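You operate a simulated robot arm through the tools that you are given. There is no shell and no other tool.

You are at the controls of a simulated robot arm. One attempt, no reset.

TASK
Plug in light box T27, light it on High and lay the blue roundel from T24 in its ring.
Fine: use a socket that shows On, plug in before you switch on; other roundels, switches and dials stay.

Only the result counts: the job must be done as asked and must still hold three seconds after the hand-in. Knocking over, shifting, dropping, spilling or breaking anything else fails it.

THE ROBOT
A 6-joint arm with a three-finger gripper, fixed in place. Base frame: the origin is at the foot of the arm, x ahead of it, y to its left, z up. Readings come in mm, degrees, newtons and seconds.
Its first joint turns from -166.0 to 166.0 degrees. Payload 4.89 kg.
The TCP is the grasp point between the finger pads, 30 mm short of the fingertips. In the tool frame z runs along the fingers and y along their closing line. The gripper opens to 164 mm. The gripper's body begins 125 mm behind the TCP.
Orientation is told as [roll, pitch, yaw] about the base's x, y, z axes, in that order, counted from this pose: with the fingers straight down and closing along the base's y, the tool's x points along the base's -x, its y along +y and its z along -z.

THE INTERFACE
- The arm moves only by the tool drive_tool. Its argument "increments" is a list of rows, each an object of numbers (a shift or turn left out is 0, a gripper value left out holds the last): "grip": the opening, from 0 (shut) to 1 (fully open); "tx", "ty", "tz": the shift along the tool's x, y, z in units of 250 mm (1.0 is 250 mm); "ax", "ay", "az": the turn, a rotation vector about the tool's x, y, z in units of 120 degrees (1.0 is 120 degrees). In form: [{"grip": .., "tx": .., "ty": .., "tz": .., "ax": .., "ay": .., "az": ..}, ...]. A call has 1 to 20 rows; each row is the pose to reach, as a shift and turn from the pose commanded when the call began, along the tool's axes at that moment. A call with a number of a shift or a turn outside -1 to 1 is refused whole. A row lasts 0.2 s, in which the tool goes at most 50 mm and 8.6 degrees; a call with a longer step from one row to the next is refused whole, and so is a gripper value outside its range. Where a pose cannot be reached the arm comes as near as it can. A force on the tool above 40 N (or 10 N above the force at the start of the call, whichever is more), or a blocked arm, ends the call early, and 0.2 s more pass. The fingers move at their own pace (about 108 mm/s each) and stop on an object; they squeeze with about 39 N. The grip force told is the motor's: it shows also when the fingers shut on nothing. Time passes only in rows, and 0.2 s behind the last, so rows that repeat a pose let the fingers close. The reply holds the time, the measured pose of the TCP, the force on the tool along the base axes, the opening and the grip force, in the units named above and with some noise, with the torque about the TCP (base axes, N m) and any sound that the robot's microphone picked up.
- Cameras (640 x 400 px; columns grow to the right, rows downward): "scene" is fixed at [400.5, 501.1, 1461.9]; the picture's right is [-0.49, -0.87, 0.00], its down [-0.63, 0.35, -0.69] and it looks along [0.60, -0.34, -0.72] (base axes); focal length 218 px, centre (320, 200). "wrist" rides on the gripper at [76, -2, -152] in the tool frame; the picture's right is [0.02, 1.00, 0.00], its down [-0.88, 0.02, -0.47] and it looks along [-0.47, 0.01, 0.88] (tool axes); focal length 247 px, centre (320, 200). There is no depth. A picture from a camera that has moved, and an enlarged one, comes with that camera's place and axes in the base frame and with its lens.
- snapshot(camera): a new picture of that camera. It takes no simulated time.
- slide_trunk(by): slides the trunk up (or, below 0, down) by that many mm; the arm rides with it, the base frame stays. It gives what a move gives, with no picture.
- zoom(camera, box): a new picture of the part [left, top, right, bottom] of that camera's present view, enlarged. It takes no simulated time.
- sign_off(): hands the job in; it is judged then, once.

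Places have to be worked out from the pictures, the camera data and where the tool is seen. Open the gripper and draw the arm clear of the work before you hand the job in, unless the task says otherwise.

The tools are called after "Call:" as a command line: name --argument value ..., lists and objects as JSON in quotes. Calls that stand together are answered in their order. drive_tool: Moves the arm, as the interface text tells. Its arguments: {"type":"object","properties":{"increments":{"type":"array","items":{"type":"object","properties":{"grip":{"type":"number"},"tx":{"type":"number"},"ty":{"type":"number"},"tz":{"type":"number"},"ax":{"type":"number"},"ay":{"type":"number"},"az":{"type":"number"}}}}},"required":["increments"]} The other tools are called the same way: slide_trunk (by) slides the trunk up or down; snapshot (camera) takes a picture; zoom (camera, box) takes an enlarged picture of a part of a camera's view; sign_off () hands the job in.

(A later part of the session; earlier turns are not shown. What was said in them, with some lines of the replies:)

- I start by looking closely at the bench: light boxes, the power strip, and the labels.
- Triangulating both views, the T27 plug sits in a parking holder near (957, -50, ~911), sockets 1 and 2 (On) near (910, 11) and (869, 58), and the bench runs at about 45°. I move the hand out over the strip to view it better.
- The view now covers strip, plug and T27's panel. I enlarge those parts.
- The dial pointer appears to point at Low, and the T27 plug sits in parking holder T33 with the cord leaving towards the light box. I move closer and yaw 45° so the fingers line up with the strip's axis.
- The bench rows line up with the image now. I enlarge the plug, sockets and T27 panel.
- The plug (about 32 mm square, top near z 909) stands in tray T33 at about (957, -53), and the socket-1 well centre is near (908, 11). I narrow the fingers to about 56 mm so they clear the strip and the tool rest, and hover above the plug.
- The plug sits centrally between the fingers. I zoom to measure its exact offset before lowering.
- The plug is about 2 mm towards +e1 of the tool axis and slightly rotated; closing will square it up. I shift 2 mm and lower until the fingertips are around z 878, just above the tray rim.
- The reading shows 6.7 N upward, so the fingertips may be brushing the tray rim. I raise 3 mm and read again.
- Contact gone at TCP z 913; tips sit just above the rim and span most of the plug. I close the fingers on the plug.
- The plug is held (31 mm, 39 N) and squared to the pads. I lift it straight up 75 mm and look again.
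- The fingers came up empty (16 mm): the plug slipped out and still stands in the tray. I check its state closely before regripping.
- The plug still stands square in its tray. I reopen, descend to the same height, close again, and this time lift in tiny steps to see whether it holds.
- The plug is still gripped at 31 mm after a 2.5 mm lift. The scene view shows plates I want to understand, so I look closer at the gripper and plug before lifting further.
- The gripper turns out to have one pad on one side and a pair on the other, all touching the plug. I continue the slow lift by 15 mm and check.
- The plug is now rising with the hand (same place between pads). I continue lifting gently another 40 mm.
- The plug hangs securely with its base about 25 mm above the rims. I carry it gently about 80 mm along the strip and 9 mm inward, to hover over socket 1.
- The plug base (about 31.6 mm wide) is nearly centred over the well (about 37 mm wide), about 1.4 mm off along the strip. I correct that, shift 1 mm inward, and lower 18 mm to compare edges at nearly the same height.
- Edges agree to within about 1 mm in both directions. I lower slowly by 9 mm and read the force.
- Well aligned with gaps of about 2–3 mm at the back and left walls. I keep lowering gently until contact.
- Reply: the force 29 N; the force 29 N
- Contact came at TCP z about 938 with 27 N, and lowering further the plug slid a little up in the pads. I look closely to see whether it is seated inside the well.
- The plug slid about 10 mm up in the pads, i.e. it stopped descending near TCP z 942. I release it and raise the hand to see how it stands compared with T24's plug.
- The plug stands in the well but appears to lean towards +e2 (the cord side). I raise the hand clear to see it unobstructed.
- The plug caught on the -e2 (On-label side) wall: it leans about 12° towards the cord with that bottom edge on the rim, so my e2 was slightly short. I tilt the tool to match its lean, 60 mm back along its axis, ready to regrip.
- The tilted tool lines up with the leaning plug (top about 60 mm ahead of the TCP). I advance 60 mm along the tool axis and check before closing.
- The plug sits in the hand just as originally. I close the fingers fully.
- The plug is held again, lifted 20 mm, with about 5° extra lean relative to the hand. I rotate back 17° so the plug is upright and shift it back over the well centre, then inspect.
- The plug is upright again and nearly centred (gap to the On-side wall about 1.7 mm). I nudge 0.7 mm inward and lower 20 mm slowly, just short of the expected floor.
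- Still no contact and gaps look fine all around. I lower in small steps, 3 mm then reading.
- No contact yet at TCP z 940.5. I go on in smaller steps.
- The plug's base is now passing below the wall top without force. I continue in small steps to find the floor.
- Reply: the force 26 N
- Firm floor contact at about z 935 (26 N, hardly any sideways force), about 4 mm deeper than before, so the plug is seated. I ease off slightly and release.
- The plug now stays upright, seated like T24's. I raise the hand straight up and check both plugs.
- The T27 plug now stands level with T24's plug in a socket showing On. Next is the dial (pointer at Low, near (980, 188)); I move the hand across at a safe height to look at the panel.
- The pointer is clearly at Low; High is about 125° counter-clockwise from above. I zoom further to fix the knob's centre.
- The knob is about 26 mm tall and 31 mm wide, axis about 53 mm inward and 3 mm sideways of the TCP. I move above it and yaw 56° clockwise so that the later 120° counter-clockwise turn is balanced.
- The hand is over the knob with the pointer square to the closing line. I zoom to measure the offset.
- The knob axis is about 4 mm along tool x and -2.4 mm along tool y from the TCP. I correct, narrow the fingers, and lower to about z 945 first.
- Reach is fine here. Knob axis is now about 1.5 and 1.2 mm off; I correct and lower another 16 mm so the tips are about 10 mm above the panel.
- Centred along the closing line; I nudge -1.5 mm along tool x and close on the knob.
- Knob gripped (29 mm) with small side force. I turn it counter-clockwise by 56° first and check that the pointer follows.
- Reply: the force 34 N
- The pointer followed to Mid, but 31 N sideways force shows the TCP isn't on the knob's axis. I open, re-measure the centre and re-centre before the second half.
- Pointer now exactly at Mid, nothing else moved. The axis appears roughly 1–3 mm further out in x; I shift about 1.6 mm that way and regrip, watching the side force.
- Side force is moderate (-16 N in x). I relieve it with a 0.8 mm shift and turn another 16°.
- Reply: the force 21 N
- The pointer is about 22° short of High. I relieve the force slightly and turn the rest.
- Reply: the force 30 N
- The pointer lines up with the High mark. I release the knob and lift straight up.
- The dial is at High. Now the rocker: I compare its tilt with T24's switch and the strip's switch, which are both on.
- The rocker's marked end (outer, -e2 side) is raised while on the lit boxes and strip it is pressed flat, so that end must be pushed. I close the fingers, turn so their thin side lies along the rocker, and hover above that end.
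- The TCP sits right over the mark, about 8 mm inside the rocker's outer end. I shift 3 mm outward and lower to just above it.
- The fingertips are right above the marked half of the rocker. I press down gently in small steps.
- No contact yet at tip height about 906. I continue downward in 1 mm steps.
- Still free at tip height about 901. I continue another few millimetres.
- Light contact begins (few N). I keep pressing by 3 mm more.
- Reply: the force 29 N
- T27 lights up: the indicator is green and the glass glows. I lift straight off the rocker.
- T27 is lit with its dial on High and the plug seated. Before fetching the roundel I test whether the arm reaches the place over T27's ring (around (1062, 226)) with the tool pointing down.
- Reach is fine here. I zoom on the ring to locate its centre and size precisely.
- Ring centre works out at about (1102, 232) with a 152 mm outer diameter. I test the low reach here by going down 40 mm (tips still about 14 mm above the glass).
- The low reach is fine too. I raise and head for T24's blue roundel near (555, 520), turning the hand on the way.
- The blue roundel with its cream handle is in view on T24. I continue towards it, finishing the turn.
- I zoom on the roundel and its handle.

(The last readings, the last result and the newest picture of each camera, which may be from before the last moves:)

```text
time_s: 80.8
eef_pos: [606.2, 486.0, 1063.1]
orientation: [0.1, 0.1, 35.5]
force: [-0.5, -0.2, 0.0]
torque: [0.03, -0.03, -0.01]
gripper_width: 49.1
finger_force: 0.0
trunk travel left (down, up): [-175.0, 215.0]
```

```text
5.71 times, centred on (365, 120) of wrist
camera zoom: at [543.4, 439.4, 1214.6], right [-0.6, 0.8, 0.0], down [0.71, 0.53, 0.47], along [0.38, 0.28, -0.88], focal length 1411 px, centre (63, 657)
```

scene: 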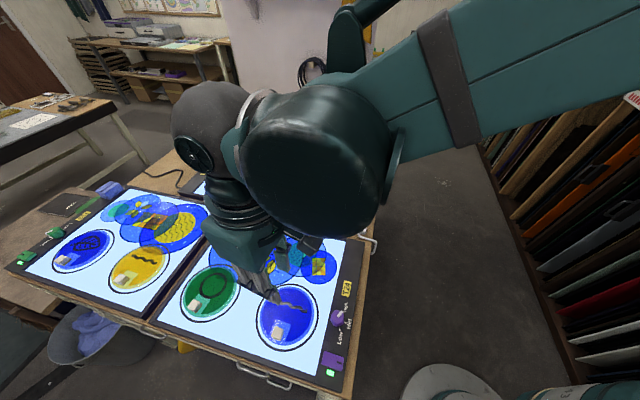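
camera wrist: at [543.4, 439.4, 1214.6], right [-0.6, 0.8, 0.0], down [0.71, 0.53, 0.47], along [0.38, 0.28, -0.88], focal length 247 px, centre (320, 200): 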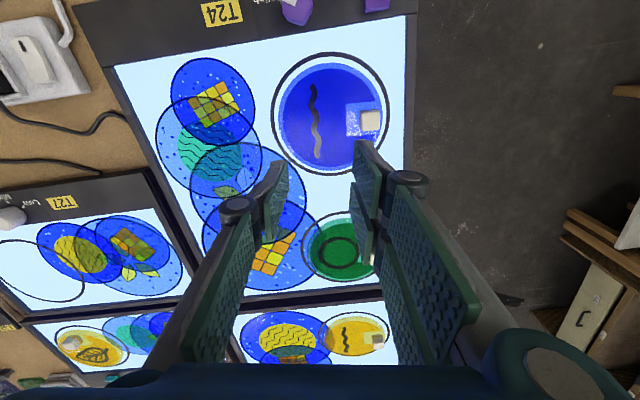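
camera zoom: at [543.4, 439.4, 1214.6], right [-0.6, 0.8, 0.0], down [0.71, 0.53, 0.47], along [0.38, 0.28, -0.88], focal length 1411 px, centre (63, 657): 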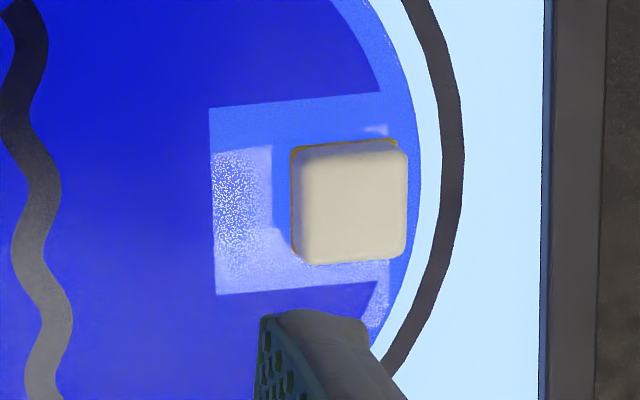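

The roundel is about 130 mm wide, and its handle cube (about 21 mm, square to the bench axes) sits 49 mm from the centre at about (552, 521). I move above the handle with yaw 45° so the pads close radially.

Call:
drive_tool --increments '[{"tx": 0.03, "ty": 0.08, "tz": 0.08, "az": -0.026, "grip": 0.3}, {"tx": 0.06, "ty": 0.16, "tz": 0.16, "az": -0.053, "grip": 0.3}, {"tx": 0.088, "ty": 0.24, "tz": 0.24, "az": -0.079}, {"tx": 0.088, "ty": 0.24, "tz": 0.31, "az": -0.079}, {"tx": 0.088, "ty": 0.24, "tz": 0.31, "az": -0.079}]'

Call:
snapshot --camera "wrist"

Call:
zoom --camera "wrist" --box '[250, 80, 390, 200]'

```text
time_s: 82.0
eef_pos: [553.8, 520.6, 983.7]
orientation: [0.0, 0.0, 45.1]
force: [0.5, 0.3, -0.7]
torque: [-0.03, 0.03, -0.03]
gripper_width: 49.3
finger_force: 0.0
trunk travel left (down, up): [-175.0, 215.0]
```

```text
taken
camera wrist: at [500.7, 466.1, 1135.3], right [-0.72, 0.69, 0.0], down [0.61, 0.64, 0.47], along [0.33, 0.34, -0.88], focal length 247 px, centre (320, 200)
```

wrist: 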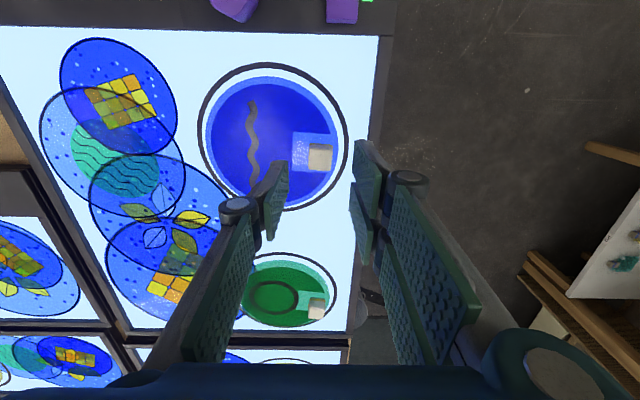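

```text
3.33 times, centred on (320, 140) of wrist
camera zoom: at [500.7, 466.1, 1135.3], right [-0.72, 0.69, 0.0], down [0.61, 0.64, 0.47], along [0.33, 0.34, -0.88], focal length 823 px, centre (320, 400)
```

zoom: 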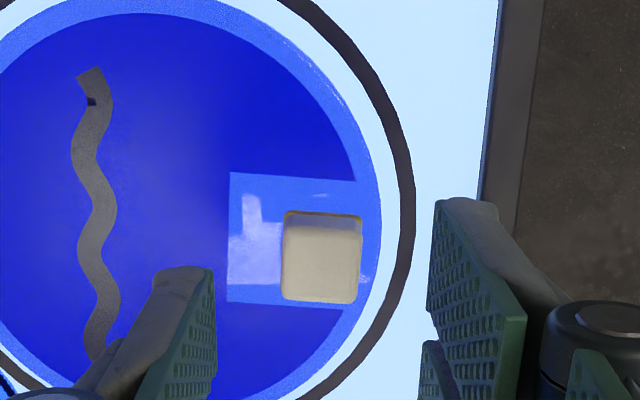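

The TCP is right above the handle cube (within 1 mm). I lower 45 mm so the tips are beside the cube and look again.

Call:
drive_tool --increments '[{"tz": 0.06, "grip": 0.26}, {"tz": 0.12}, {"tz": 0.16}, {"tz": 0.18}, {"tz": 0.18}]'

Call:
zoom --camera "wrist" --box '[250, 100, 390, 220]'

Call:
zoom --camera "scene" --box '[240, 270, 340, 350]'

```text
time_s: 83.2
eef_pos: [551.4, 521.7, 938.0]
orientation: [0.0, 0.0, 45.1]
force: [0.2, 0.6, 0.3]
torque: [0.0, 0.01, 0.0]
gripper_width: 42.8
finger_force: 0.1
trunk travel left (down, up): [-175.0, 215.0]
```

```text
3.33 times, centred on (320, 160) of wrist
camera zoom: at [498.5, 466.1, 1090.4], right [-0.72, 0.69, 0.0], down [0.61, 0.64, 0.47], along [0.33, 0.34, -0.88], focal length 823 px, centre (320, 333)
```

zoom: 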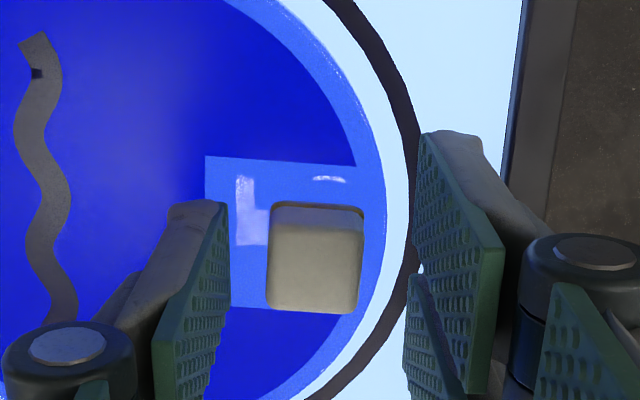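

```text
5.00 times, centred on (290, 310) of scene
camera zoom: at [400.5, 501.1, 1461.9], right [-0.49, -0.87, 0.0], down [-0.63, 0.35, -0.69], along [0.6, -0.34, -0.72], focal length 1092 px, centre (470, -350)
```

zoom: 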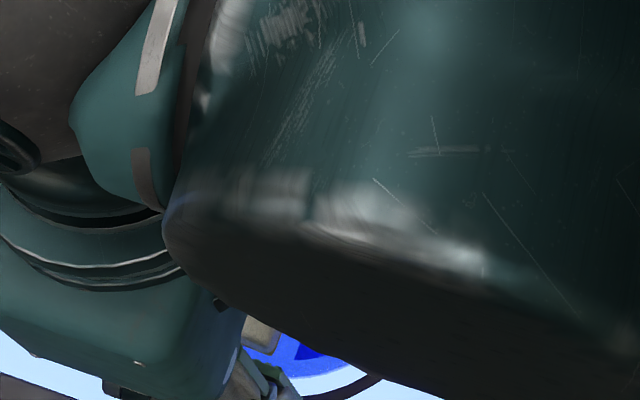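

The cube is centred between the pads. I lower another 11 mm in small steps, watching for contact with the glass.

Call:
drive_tool --increments '[{"tz": 0.01}, {"tz": 0.02}, {"tz": 0.03}, {"tz": 0.038}, {"tz": 0.044}, {"tz": 0.044}]'

Call:
zoom --camera "wrist" --box '[250, 110, 390, 230]'

```text
time_s: 84.6
eef_pos: [551.3, 521.5, 929.5]
orientation: [0.0, 0.0, 45.0]
force: [0.7, 0.6, 5.1]
torque: [-0.06, -0.1, 0.0]
gripper_width: 42.5
finger_force: 0.0
trunk travel left (down, up): [-175.0, 215.0]
```

```text
3.33 times, centred on (320, 170) of wrist
camera zoom: at [497.8, 466.0, 1080.5], right [-0.72, 0.69, 0.0], down [0.61, 0.64, 0.47], along [0.33, 0.34, -0.88], focal length 823 px, centre (320, 300)
```

zoom: 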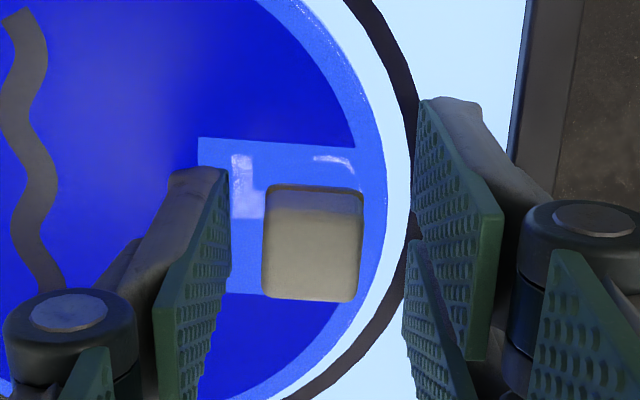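

Contact at tip height about 899 (roundel surface). I back up 2 mm and close on the cube.

Call:
drive_tool --increments '[{"tz": -0.008}, {"tz": -0.008, "grip": 0.2}, {"tz": -0.008, "grip": 0.15}, {"tz": -0.008, "grip": 0.08}, {"tz": -0.008, "grip": 0.0}, {"tz": -0.008, "grip": 0.0}]'

Call:
zoom --camera "wrist" --box '[250, 110, 390, 230]'

```text
time_s: 86.0
eef_pos: [551.1, 521.6, 929.8]
orientation: [-0.1, 0.0, 45.0]
force: [0.0, -0.8, 0.5]
torque: [0.05, 0.03, -0.01]
gripper_width: 21.6
finger_force: 38.5
trunk travel left (down, up): [-175.0, 215.0]
```

```text
3.33 times, centred on (320, 170) of wrist
camera zoom: at [498.0, 466.1, 1082.3], right [-0.72, 0.69, 0.0], down [0.61, 0.64, 0.47], along [0.33, 0.34, -0.88], focal length 823 px, centre (320, 300)
```

zoom: 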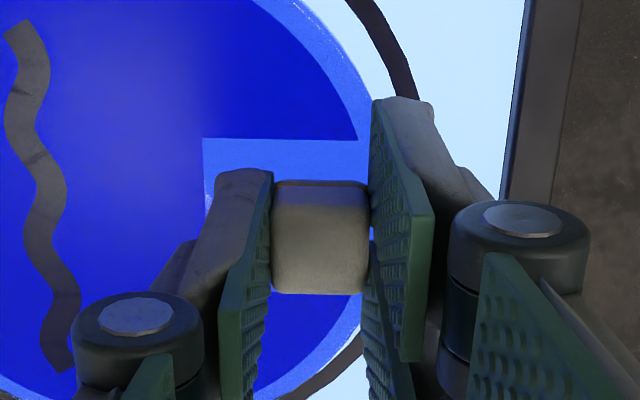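

Handle gripped at 21.6 mm. I lift very slowly and watch the roundel.

Call:
drive_tool --increments '[{"tz": -0.002}, {"tz": -0.004}, {"tz": -0.008}, {"tz": -0.012}, {"tz": -0.018}, {"tz": -0.024}, {"tz": -0.03}, {"tz": -0.036}, {"tz": -0.04}, {"tz": -0.04}]'

Call:
snapshot --camera "wrist"

Call:
zoom --camera "wrist" --box '[180, 80, 400, 230]'

```text
time_s: 88.2
eef_pos: [551.1, 522.0, 941.5]
orientation: [0.0, 0.0, 45.1]
force: [0.2, -1.1, -1.5]
torque: [0.04, 0.03, 0.03]
gripper_width: 21.4
finger_force: 39.0
trunk travel left (down, up): [-175.0, 215.0]
```

```text
taken
camera wrist: at [496.3, 466.7, 1093.6], right [-0.72, 0.69, 0.0], down [0.61, 0.64, 0.47], along [0.33, 0.34, -0.88], focal length 247 px, centre (320, 200)
```

wrist: 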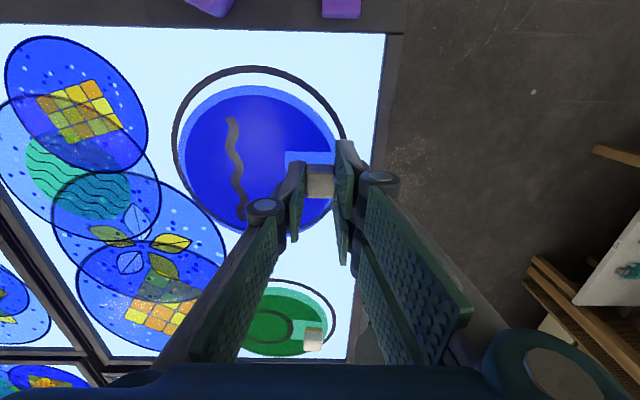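

```text
2.67 times, centred on (290, 155) of wrist
camera zoom: at [496.3, 466.7, 1093.6], right [-0.72, 0.69, 0.0], down [0.61, 0.64, 0.47], along [0.33, 0.34, -0.88], focal length 659 px, centre (400, 320)
```

zoom: 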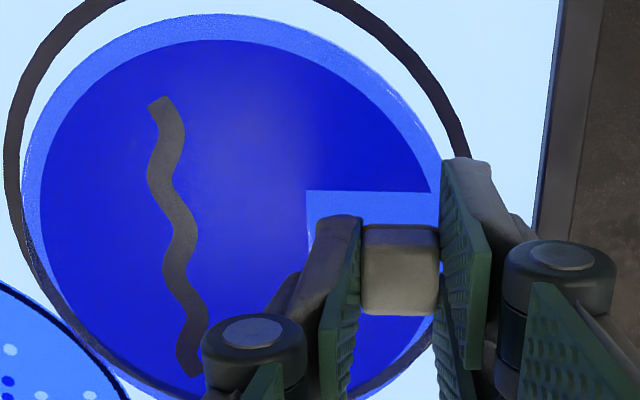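

The roundel came up with the hand, level, weighing about 1.5 N. I keep lifting gently to a safe carrying height.

Call:
drive_tool --increments '[{"tz": -0.008}, {"tz": -0.02}, {"tz": -0.036}, {"tz": -0.056}, {"tz": -0.08}, {"tz": -0.108}, {"tz": -0.14}, {"tz": -0.172}, {"tz": -0.204}, {"tz": -0.236}, {"tz": -0.268}, {"tz": -0.3}, {"tz": -0.332}, {"tz": -0.36}, {"tz": -0.38}, {"tz": -0.392}, {"tz": -0.4}, {"tz": -0.4}]'

Call:
zoom --camera "wrist" --box '[180, 80, 400, 230]'

```text
time_s: 92.0
eef_pos: [551.4, 522.4, 1040.1]
orientation: [0.0, 0.0, 45.0]
force: [-0.2, -0.7, -1.3]
torque: [0.03, 0.05, 0.01]
gripper_width: 21.3
finger_force: 38.5
trunk travel left (down, up): [-175.0, 215.0]
```

```text
2.67 times, centred on (290, 155) of wrist
camera zoom: at [496.8, 467.5, 1192.1], right [-0.72, 0.69, 0.0], down [0.61, 0.64, 0.47], along [0.33, 0.34, -0.88], focal length 659 px, centre (400, 320)
```

zoom: 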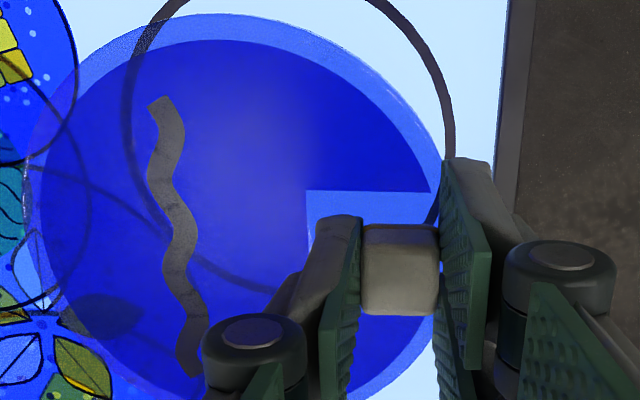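

The roundel hangs steady in the same place. I carry it towards T27 in gentle stages, turning gradually.

Call:
drive_tool --increments '[{"tx": -0.0019, "ty": -0.0076, "az": -0.0017}, {"tx": -0.0067, "ty": -0.0266, "az": -0.0058}, {"tx": -0.0144, "ty": -0.057, "az": -0.0125}, {"tx": -0.025, "ty": -0.0988, "az": -0.0217}, {"tx": -0.0365, "ty": -0.1444, "az": -0.0317}, {"tx": -0.048, "ty": -0.19, "az": -0.0417}, {"tx": -0.0595, "ty": -0.2356, "az": -0.0517}, {"tx": -0.071, "ty": -0.2812, "az": -0.0617}, {"tx": -0.0826, "ty": -0.3268, "az": -0.0717}, {"tx": -0.0941, "ty": -0.3724, "az": -0.0817}, {"tx": -0.1056, "ty": -0.418, "az": -0.0917}, {"tx": -0.1171, "ty": -0.4636, "az": -0.1017}, {"tx": -0.1286, "ty": -0.5092, "az": -0.1117}, {"tx": -0.1402, "ty": -0.5548, "az": -0.1217}, {"tx": -0.1517, "ty": -0.6004, "az": -0.1317}, {"tx": -0.1632, "ty": -0.646, "az": -0.1417}, {"tx": -0.1747, "ty": -0.6916, "az": -0.1517}, {"tx": -0.1824, "ty": -0.722, "az": -0.1583}, {"tx": -0.1882, "ty": -0.7448, "az": -0.1633}, {"tx": -0.192, "ty": -0.76, "az": -0.1667}]'

Call:
zoom --camera "wrist" --box '[180, 80, 400, 230]'

```text
time_s: 96.2
eef_pos: [718.5, 423.0, 1040.6]
orientation: [0.0, 0.1, 65.1]
force: [0.0, 0.4, -1.3]
torque: [0.01, 0.05, -0.04]
gripper_width: 21.5
finger_force: 39.5
trunk travel left (down, up): [-175.0, 215.0]
```

```text
2.67 times, centred on (290, 155) of wrist
camera zoom: at [687.1, 353.1, 1192.2], right [-0.92, 0.4, 0.0], down [0.35, 0.81, 0.47], along [0.19, 0.43, -0.88], focal length 659 px, centre (400, 320)
```

zoom: 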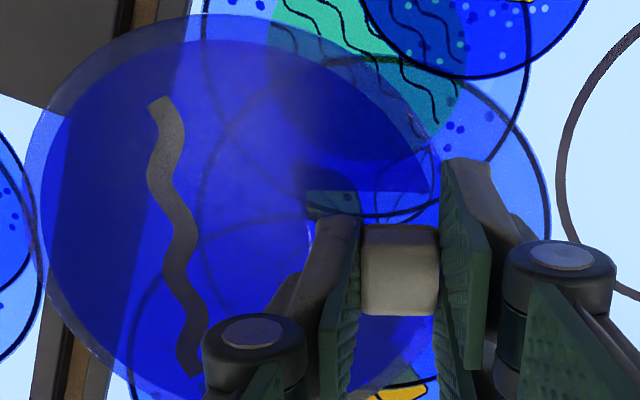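

Still steady. Second stage.

Call:
drive_tool --increments '[{"tx": 0.0008, "ty": -0.0078, "az": -0.0017}, {"tx": 0.0027, "ty": -0.0272, "az": -0.0058}, {"tx": 0.0058, "ty": -0.0583, "az": -0.0125}, {"tx": 0.0101, "ty": -0.101, "az": -0.0217}, {"tx": 0.0147, "ty": -0.1476, "az": -0.0317}, {"tx": 0.0194, "ty": -0.1943, "az": -0.0417}, {"tx": 0.0241, "ty": -0.2409, "az": -0.0517}, {"tx": 0.0287, "ty": -0.2875, "az": -0.0617}, {"tx": 0.0334, "ty": -0.3341, "az": -0.0717}, {"tx": 0.038, "ty": -0.3807, "az": -0.0817}, {"tx": 0.0427, "ty": -0.4274, "az": -0.0917}, {"tx": 0.0473, "ty": -0.474, "az": -0.1017}, {"tx": 0.052, "ty": -0.5206, "az": -0.1117}, {"tx": 0.0566, "ty": -0.5672, "az": -0.1217}, {"tx": 0.0613, "ty": -0.6138, "az": -0.1317}, {"tx": 0.066, "ty": -0.6605, "az": -0.1417}, {"tx": 0.0706, "ty": -0.7071, "az": -0.1517}, {"tx": 0.0737, "ty": -0.7382, "az": -0.1583}, {"tx": 0.076, "ty": -0.7615, "az": -0.1633}, {"tx": 0.0776, "ty": -0.777, "az": -0.1667}]'

Call:
zoom --camera "wrist" --box '[180, 80, 400, 230]'

```text
time_s: 100.4
eef_pos: [886.9, 323.5, 1039.7]
orientation: [0.0, -0.1, 84.9]
force: [-0.7, 0.5, -1.0]
torque: [-0.02, 0.02, -0.04]
gripper_width: 21.4
finger_force: 38.7
trunk travel left (down, up): [-175.0, 215.0]
```

```text
2.67 times, centred on (290, 155) of wrist
camera zoom: at [880.6, 246.5, 1192.1], right [-1.0, 0.06, 0.0], down [0.06, 0.88, 0.47], along [0.03, 0.47, -0.88], focal length 659 px, centre (400, 320)
```

zoom: 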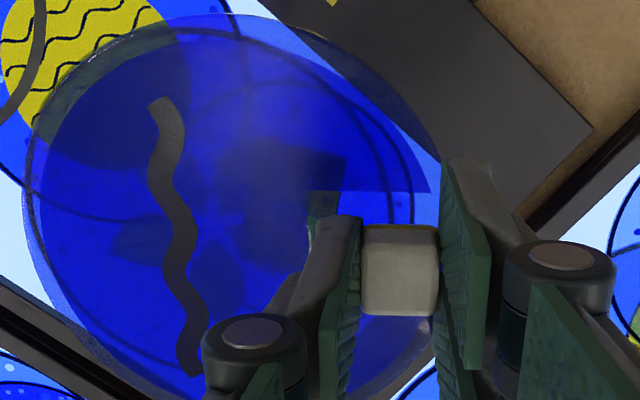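

Still steady; third stage brings the roundel over T27's ring.

Call:
drive_tool --increments '[{"tx": 0.0034, "ty": -0.007, "az": -0.0016}, {"tx": 0.0119, "ty": -0.0246, "az": -0.0055}, {"tx": 0.0254, "ty": -0.0528, "az": -0.0119}, {"tx": 0.044, "ty": -0.0915, "az": -0.0206}, {"tx": 0.0644, "ty": -0.1337, "az": -0.0301}, {"tx": 0.0847, "ty": -0.1759, "az": -0.0396}, {"tx": 0.105, "ty": -0.2181, "az": -0.0491}, {"tx": 0.1254, "ty": -0.2603, "az": -0.0586}, {"tx": 0.1457, "ty": -0.3025, "az": -0.0681}, {"tx": 0.166, "ty": -0.3448, "az": -0.0776}, {"tx": 0.1863, "ty": -0.387, "az": -0.0871}, {"tx": 0.2067, "ty": -0.4292, "az": -0.0966}, {"tx": 0.227, "ty": -0.4714, "az": -0.1061}, {"tx": 0.2473, "ty": -0.5136, "az": -0.1156}, {"tx": 0.2677, "ty": -0.5558, "az": -0.1251}, {"tx": 0.288, "ty": -0.5981, "az": -0.1346}, {"tx": 0.3083, "ty": -0.6403, "az": -0.1441}, {"tx": 0.3219, "ty": -0.6684, "az": -0.1504}, {"tx": 0.332, "ty": -0.6895, "az": -0.1551}, {"tx": 0.3388, "ty": -0.7036, "az": -0.1583}]'

Call:
snapshot --camera "wrist"

Call:
zoom --camera "wrist" --box '[180, 50, 400, 230]'

Call:
zoom --camera "scene" --box '[240, 110, 360, 210]'

```text
time_s: 104.6
eef_pos: [1055.1, 222.2, 1040.6]
orientation: [-0.1, 0.0, 104.0]
force: [1.1, -0.6, -1.1]
torque: [-0.05, 0.02, -0.01]
gripper_width: 21.4
finger_force: 39.4
trunk travel left (down, up): [-175.0, 215.0]
```

```text
taken
camera wrist: at [1074.1, 148.8, 1192.5], right [-0.96, -0.26, 0.0], down [-0.23, 0.85, 0.47], along [-0.12, 0.46, -0.88], focal length 247 px, centre (320, 200)
```

wrist: 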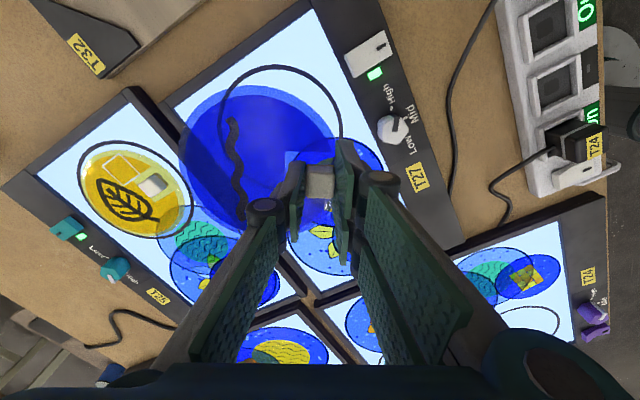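

```text
2.22 times, centred on (290, 140) of wrist
camera zoom: at [1074.1, 148.8, 1192.5], right [-0.96, -0.26, 0.0], down [-0.23, 0.85, 0.47], along [-0.12, 0.46, -0.88], focal length 549 px, centre (387, 333)
```

zoom: 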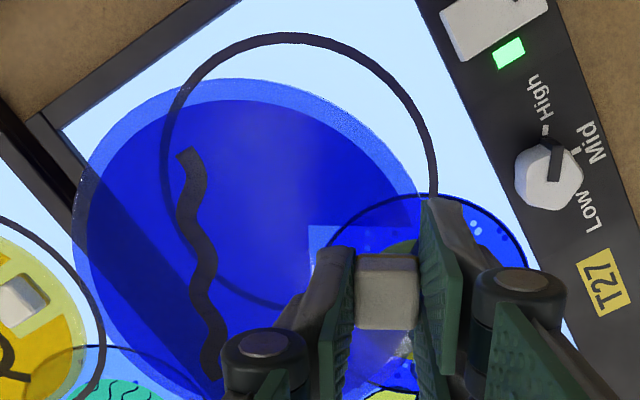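

```text
4.00 times, centred on (300, 160) of scene
camera zoom: at [400.5, 501.1, 1461.9], right [-0.49, -0.87, 0.0], down [-0.63, 0.35, -0.69], along [0.6, -0.34, -0.72], focal length 873 px, centre (400, 360)
```

zoom: 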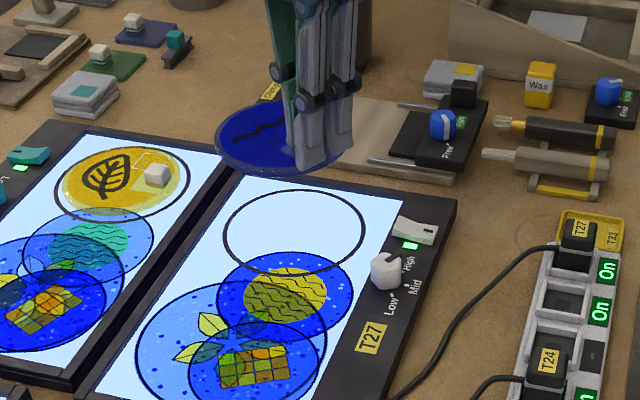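

The roundel hovers over the ring; its centre needs about 4.5 mm along tool x. I correct and lower 75 mm gently.

Call:
drive_tool --increments '[{"tx": 0.003, "ty": 0.0005, "tz": 0.008}, {"tx": 0.006, "ty": 0.001, "tz": 0.024}, {"tx": 0.009, "ty": 0.0015, "tz": 0.048}, {"tx": 0.012, "ty": 0.002, "tz": 0.08}, {"tx": 0.015, "ty": 0.0025, "tz": 0.115}, {"tx": 0.018, "ty": 0.003, "tz": 0.15}, {"tx": 0.018, "ty": 0.003, "tz": 0.185}, {"tx": 0.018, "ty": 0.003, "tz": 0.22}, {"tx": 0.018, "ty": 0.003, "tz": 0.25}, {"tx": 0.018, "ty": 0.003, "tz": 0.275}, {"tx": 0.018, "ty": 0.003, "tz": 0.292}, {"tx": 0.018, "ty": 0.003, "tz": 0.3}, {"tx": 0.018, "ty": 0.003, "tz": 0.3}]'

Call:
zoom --camera "wrist" --box '[180, 50, 400, 230]'

Call:
zoom --camera "scene" --box '[240, 120, 340, 200]'

```text
time_s: 107.4
eef_pos: [1054.4, 218.8, 966.4]
orientation: [0.0, 0.0, 103.9]
force: [0.6, 0.5, -0.8]
torque: [-0.02, 0.04, 0.01]
gripper_width: 21.2
finger_force: 39.1
trunk travel left (down, up): [-175.0, 215.0]
```

```text
2.22 times, centred on (290, 140) of wrist
camera zoom: at [1073.4, 144.9, 1118.0], right [-0.96, -0.26, 0.0], down [-0.23, 0.85, 0.47], along [-0.12, 0.46, -0.88], focal length 549 px, centre (387, 333)
```

zoom: 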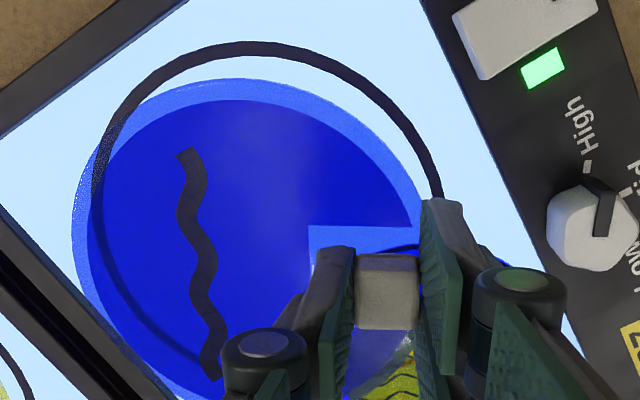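

```text
5.00 times, centred on (290, 160) of scene
camera zoom: at [400.5, 501.1, 1461.9], right [-0.49, -0.87, 0.0], down [-0.63, 0.35, -0.69], along [0.6, -0.34, -0.72], focal length 1092 px, centre (470, 400)
```

zoom: 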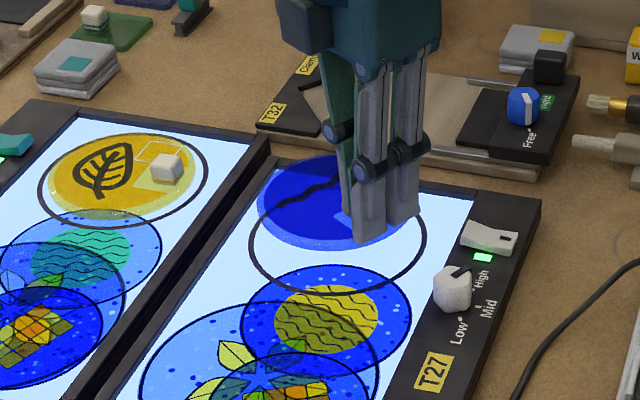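

Ring and roundel centres now agree to about 2 mm. I shift -1.8 mm along tool y and lower 24 mm.

Call:
drive_tool --increments '[{"ty": -0.003, "tz": 0.008}, {"ty": -0.006, "tz": 0.02}, {"ty": -0.007, "tz": 0.036}, {"ty": -0.007, "tz": 0.052}, {"ty": -0.007, "tz": 0.068}, {"ty": -0.007, "tz": 0.082}, {"ty": -0.007, "tz": 0.092}, {"ty": -0.007, "tz": 0.096}, {"ty": -0.007, "tz": 0.096}]'

Call:
zoom --camera "wrist" --box '[180, 50, 400, 230]'

Call:
zoom --camera "scene" --box '[255, 135, 345, 205]'

```text
time_s: 109.4
eef_pos: [1057.2, 218.4, 941.9]
orientation: [0.0, 0.0, 104.0]
force: [-0.4, -0.2, -1.4]
torque: [-0.02, 0.04, 0.01]
gripper_width: 21.0
finger_force: 38.7
trunk travel left (down, up): [-175.0, 215.0]
```

```text
2.22 times, centred on (290, 140) of wrist
camera zoom: at [1076.0, 144.8, 1093.6], right [-0.96, -0.26, 0.0], down [-0.23, 0.85, 0.47], along [-0.12, 0.46, -0.88], focal length 549 px, centre (387, 333)
```

zoom: 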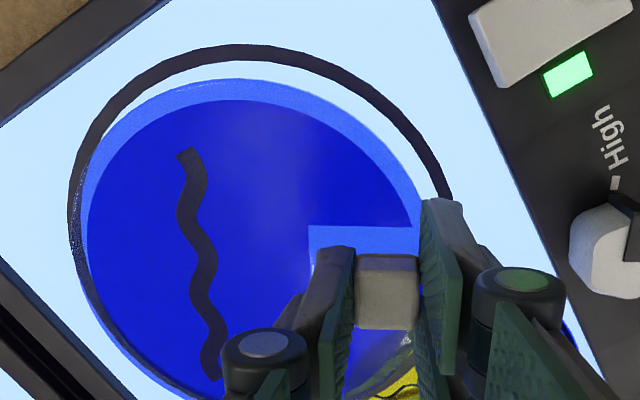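

```text
5.71 times, centred on (300, 170) of scene
camera zoom: at [400.5, 501.1, 1461.9], right [-0.49, -0.87, 0.0], down [-0.63, 0.35, -0.69], along [0.6, -0.34, -0.72], focal length 1248 px, centre (434, 371)
```

zoom: 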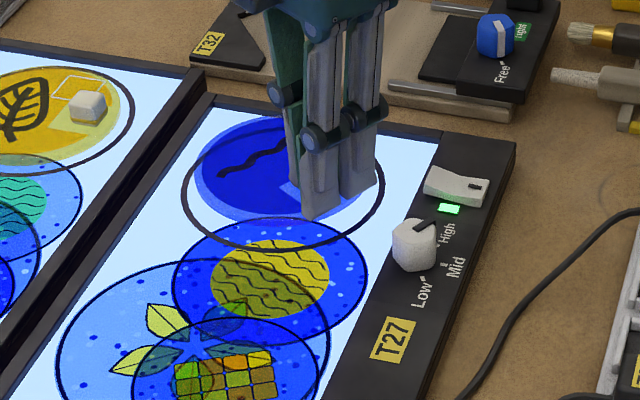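

Centres agree within about 2 mm and the roundel hovers about 10 mm above the glass. I lower in 1 mm steps, watching the force.

Call:
drive_tool --increments '[{"tz": 0.004}, {"tz": 0.008}, {"tz": 0.012}, {"tz": 0.016}, {"tz": 0.02}, {"tz": 0.024}, {"tz": 0.028}, {"tz": 0.028}]'

Call:
zoom --camera "wrist" --box '[180, 50, 400, 230]'

```text
time_s: 111.2
eef_pos: [1057.0, 218.2, 932.9]
orientation: [0.0, 0.0, 103.9]
force: [0.2, 0.1, -0.9]
torque: [-0.03, 0.04, -0.01]
gripper_width: 21.2
finger_force: 39.2
trunk travel left (down, up): [-175.0, 215.0]
```

```text
2.22 times, centred on (290, 140) of wrist
camera zoom: at [1076.0, 144.8, 1085.9], right [-0.96, -0.26, 0.0], down [-0.23, 0.85, 0.47], along [-0.12, 0.46, -0.88], focal length 549 px, centre (387, 333)
```

zoom: 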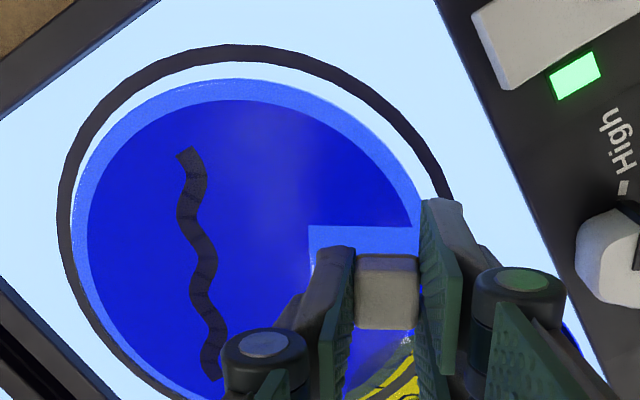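

The roundel sits about 3 mm above the glass, evenly inside the ring. I lower the last millimetres until it touches.

Call:
drive_tool --increments '[{"tz": 0.003}, {"tz": 0.006}, {"tz": 0.008}, {"tz": 0.008}]'

```text
time_s: 112.2
eef_pos: [1057.1, 219.7, 932.1]
orientation: [0.0, 0.0, 103.9]
force: [-0.6, 0.8, -1.7]
torque: [-0.04, 0.02, -0.02]
gripper_width: 21.3
finger_force: 39.5
trunk travel left (down, up): [-175.0, 215.0]
```

Call:
drive_tool --increments '[{"tz": 0.002}, {"tz": 0.004}, {"tz": 0.004}]'

```text
time_s: 113.0
eef_pos: [1056.7, 219.1, 931.9]
orientation: [0.0, 0.0, 104.0]
force: [-0.2, -0.1, -0.3]
torque: [0.0, 0.07, 0.0]
gripper_width: 21.3
finger_force: 38.5
trunk travel left (down, up): [-175.0, 215.0]
```

The weight is being taken up (force near zero). Half a millimetre more, then I read again.

Call:
drive_tool --increments '[{"tz": 0.002}, {"tz": 0.003}, {"tz": 0.003}]'

Call:
zoom --camera "wrist" --box '[180, 50, 400, 230]'

Call:
zoom --camera "scene" --box '[255, 135, 345, 205]'

```text
time_s: 113.8
eef_pos: [1057.8, 218.5, 930.0]
orientation: [0.0, 0.0, 104.1]
force: [-1.0, -0.2, -0.7]
torque: [0.06, -0.01, 0.01]
gripper_width: 21.4
finger_force: 38.9
trunk travel left (down, up): [-175.0, 215.0]
```

```text
2.22 times, centred on (290, 140) of wrist
camera zoom: at [1076.8, 144.9, 1082.4], right [-0.96, -0.26, 0.0], down [-0.23, 0.85, 0.47], along [-0.12, 0.46, -0.88], focal length 549 px, centre (387, 333)
```

zoom: 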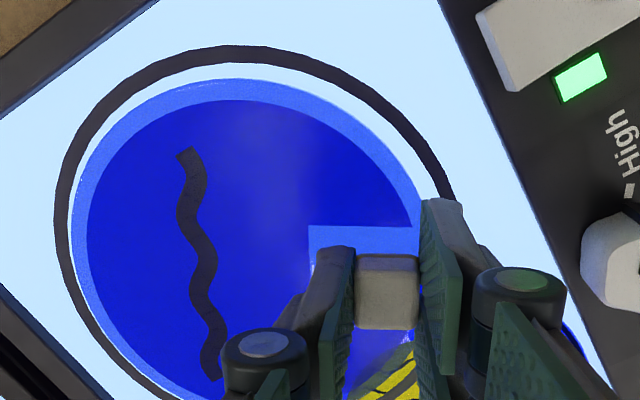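

```text
5.71 times, centred on (300, 170) of scene
camera zoom: at [400.5, 501.1, 1461.9], right [-0.49, -0.87, 0.0], down [-0.63, 0.35, -0.69], along [0.6, -0.34, -0.72], focal length 1248 px, centre (434, 371)
```

zoom: 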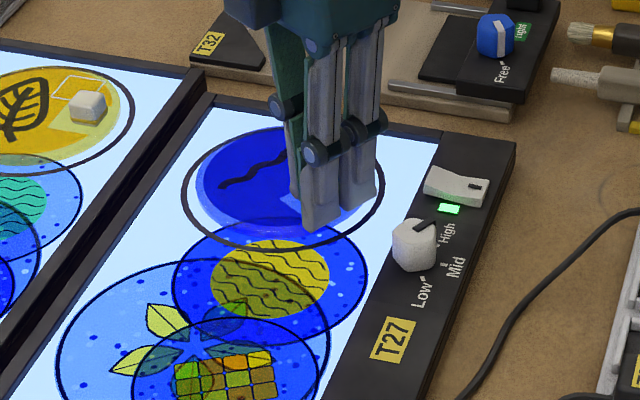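

Gaps to the ring are about 4.5 mm left/top and about 6 mm right: well centred. I lower another millimetre to make sure it rests on the glass.

Call:
drive_tool --increments '[{"tz": 0.002}, {"tz": 0.004}, {"tz": 0.004}]'

```text
time_s: 114.6
eef_pos: [1056.0, 218.6, 930.7]
orientation: [-0.1, 0.0, 104.0]
force: [2.6, -2.7, 7.2]
torque: [0.13, 0.03, -0.05]
gripper_width: 21.5
finger_force: 39.1
trunk travel left (down, up): [-175.0, 215.0]
```

Firm contact (7 N): the roundel rests on the glass. I open the fingers slowly, only as wide as needed.

Call:
drive_tool --increments '[{"tz": -0.002, "grip": 0.05}, {"tz": -0.002, "grip": 0.1}, {"tz": -0.002, "grip": 0.14}, {"tz": -0.002, "grip": 0.17}, {"tz": -0.002, "grip": 0.21}, {"tz": -0.002, "grip": 0.25}, {"tz": -0.002, "grip": 0.25}]'

Call:
zoom --camera "wrist" --box '[180, 50, 400, 230]'

```text
time_s: 116.2
eef_pos: [1057.4, 218.4, 930.5]
orientation: [0.0, 0.1, 103.9]
force: [0.5, 0.0, -0.1]
torque: [0.01, -0.01, 0.01]
gripper_width: 40.7
finger_force: 0.2
trunk travel left (down, up): [-175.0, 215.0]
```

```text
2.22 times, centred on (290, 140) of wrist
camera zoom: at [1076.4, 145.3, 1082.2], right [-0.96, -0.26, 0.0], down [-0.23, 0.85, 0.47], along [-0.12, 0.46, -0.88], focal length 549 px, centre (387, 333)
```

zoom: 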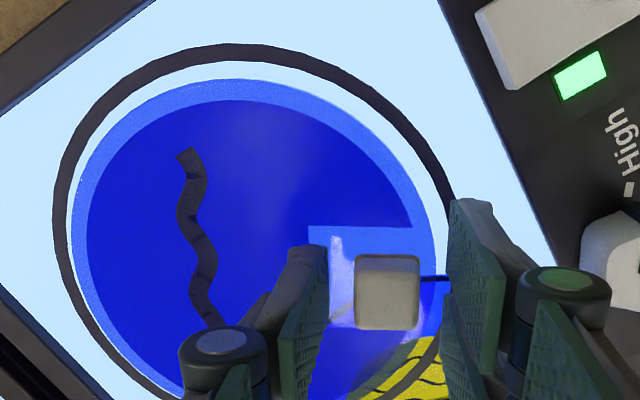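

The roundel stayed put inside the ring. I raise the hand straight up and inspect.

Call:
drive_tool --increments '[{"tz": -0.02}, {"tz": -0.06}, {"tz": -0.14}, {"tz": -0.26}, {"tz": -0.4}, {"tz": -0.52}, {"tz": -0.6}, {"tz": -0.6}]'

Call:
snapshot --camera "wrist"

Call:
zoom --camera "wrist" --box '[200, 40, 400, 200]'

Call:
zoom --camera "scene" --box '[240, 135, 390, 235]'

```text
time_s: 118.0
eef_pos: [1057.4, 219.7, 1082.1]
orientation: [0.1, 0.0, 104.1]
force: [-1.3, -0.3, 0.2]
torque: [0.01, -0.02, 0.03]
gripper_width: 41.1
finger_force: 0.1
trunk travel left (down, up): [-175.0, 215.0]
```

```text
taken
camera wrist: at [1075.7, 146.1, 1232.6], right [-0.96, -0.26, 0.0], down [-0.23, 0.85, 0.47], along [-0.12, 0.46, -0.88], focal length 247 px, centre (320, 200)
```

wrist: 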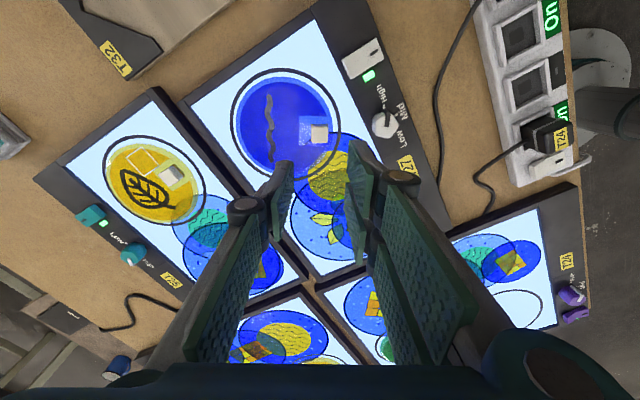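

```text
2.50 times, centred on (300, 120) of wrist
camera zoom: at [1075.7, 146.1, 1232.6], right [-0.96, -0.26, 0.0], down [-0.23, 0.85, 0.47], along [-0.12, 0.46, -0.88], focal length 617 px, centre (370, 400)
```

zoom: 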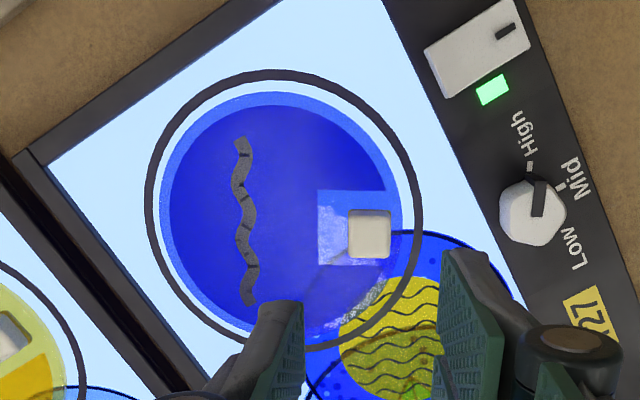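

```text
4.00 times, centred on (315, 185) of scene
camera zoom: at [400.5, 501.1, 1461.9], right [-0.49, -0.87, 0.0], down [-0.63, 0.35, -0.69], along [0.6, -0.34, -0.72], focal length 873 px, centre (340, 260)
```

zoom: 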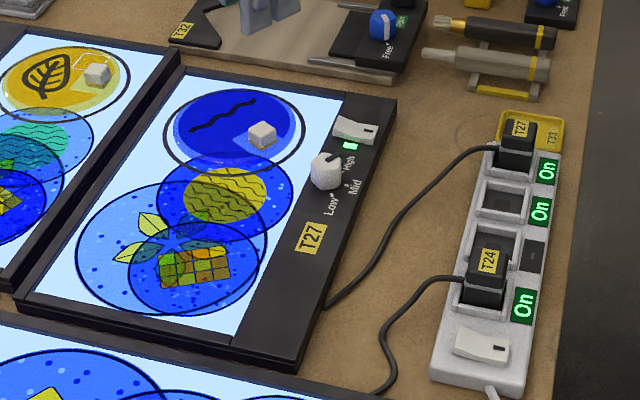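

The roundel lies flat inside T27's ring, the lamp is lit, the dial is on High and the plug is seated. I open the gripper and draw the arm up and back, clear of the bench.

Call:
drive_tool --increments '[{"tz": -0.15, "grip": 0.4}, {"tz": -0.32, "grip": 0.5}, {"tz": -0.48, "grip": 0.6}, {"tx": 0.08, "ty": 0.16, "tz": -0.5}, {"tx": 0.16, "ty": 0.33, "tz": -0.5}, {"tx": 0.24, "ty": 0.49, "tz": -0.5}, {"tx": 0.32, "ty": 0.65, "tz": -0.5}, {"tx": 0.4, "ty": 0.82, "tz": -0.5}, {"tx": 0.48, "ty": 0.98, "tz": -0.5}, {"tx": 0.48, "ty": 0.98, "tz": -0.5}]'

Call:
drive_tool --increments '[{"tx": 0.08, "ty": 0.15, "az": 0.05}, {"tx": 0.16, "ty": 0.3, "az": 0.1}, {"tx": 0.24, "ty": 0.45, "az": 0.15}, {"tx": 0.32, "ty": 0.6, "az": 0.2}, {"tx": 0.32, "ty": 0.6, "az": 0.2}]'

Call:
snapshot --camera "scene"

Call:
zoom --camera "scene" --box '[240, 130, 390, 240]'

Call:
zoom --camera "scene" --box '[150, 220, 390, 390]'

```text
time_s: 120.2
eef_pos: [848.7, 42.2, 1204.8]
orientation: [-0.2, 0.0, 104.0]
force: [-0.9, 0.2, 0.3]
torque: [0.07, -0.12, 0.04]
gripper_width: 98.3
finger_force: 0.1
trunk travel left (down, up): [-175.0, 215.0]
```

```text
time_s: 121.4
eef_pos: [723.4, -72.4, 1203.1]
orientation: [0.0, 0.1, 80.0]
force: [-0.9, 0.5, 0.1]
torque: [0.03, -0.07, 0.0]
gripper_width: 98.3
finger_force: 0.1
trunk travel left (down, up): [-175.0, 215.0]
```

```text
taken
```

scene: 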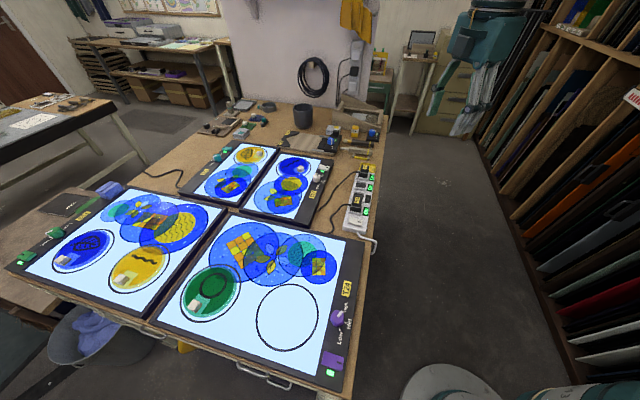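

```text
3.64 times, centred on (315, 185) of scene
camera zoom: at [400.5, 501.1, 1461.9], right [-0.49, -0.87, 0.0], down [-0.63, 0.35, -0.69], along [0.6, -0.34, -0.72], focal length 794 px, centre (338, 254)
```

zoom: 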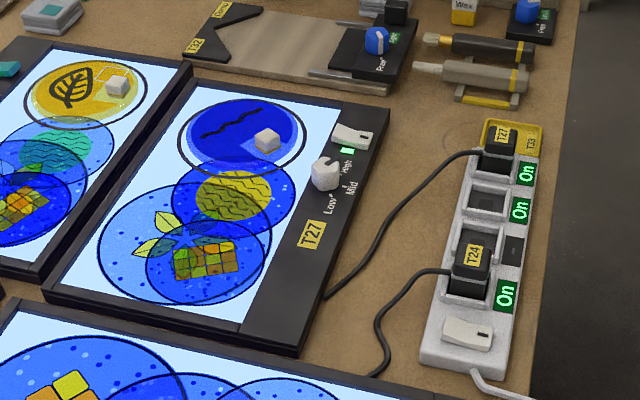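

```text
2.35 times, centred on (270, 305) of scene
camera zoom: at [400.5, 501.1, 1461.9], right [-0.49, -0.87, 0.0], down [-0.63, 0.35, -0.69], along [0.6, -0.34, -0.72], focal length 514 px, centre (438, -47)
```

zoom: 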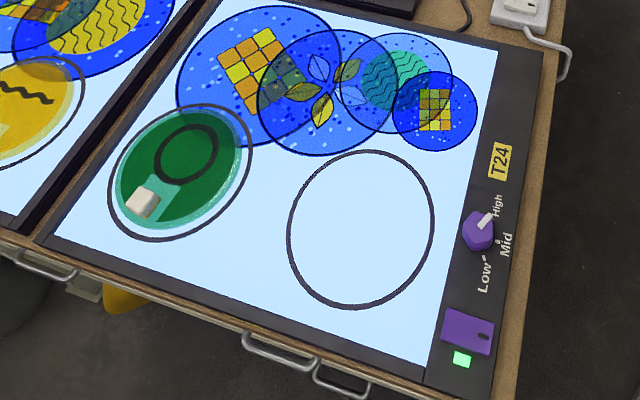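

Final check: T24's ring is empty with its other pieces untouched. The blue roundel lies in T27's lit ring, the dial is on High, and the plug is in a socket showing On. The arm is clear and the gripper open, so I hand the job in.

Call:
sign_off

```text
The job is handed in.
```

I finished the job and handed it in; the hand-in reply gave no verdict.

- **Plug:** T27 is plugged into the end socket of the strip (the one nearest the T33 tray), which shows On. It was seated before I switched anything on.
- **Light:** T27's dial is turned from Low to High and its switch is on. The indicator is green and the glass is lit.
- **Roundel:** the blue roundel from T24 lies flat inside T27's ring, about 1 mm off centre by my estimate.
- **Everything else:** in the last pictures the other roundels, switches and dials had not moved, T24's plug was still in, and nothing had fallen. The arm is drawn back with the gripper open.

The plug took more than one try:

- **First lift:** it slipped out of the fingers and stayed standing in its tray.
- **First insertion:** it caught on the socket wall and leaned about 15° when I let go.
- **Second insertion:** I regripped it, squared it up and pushed it in until it bottomed out. It now stands upright at about the same height as T24's plug.
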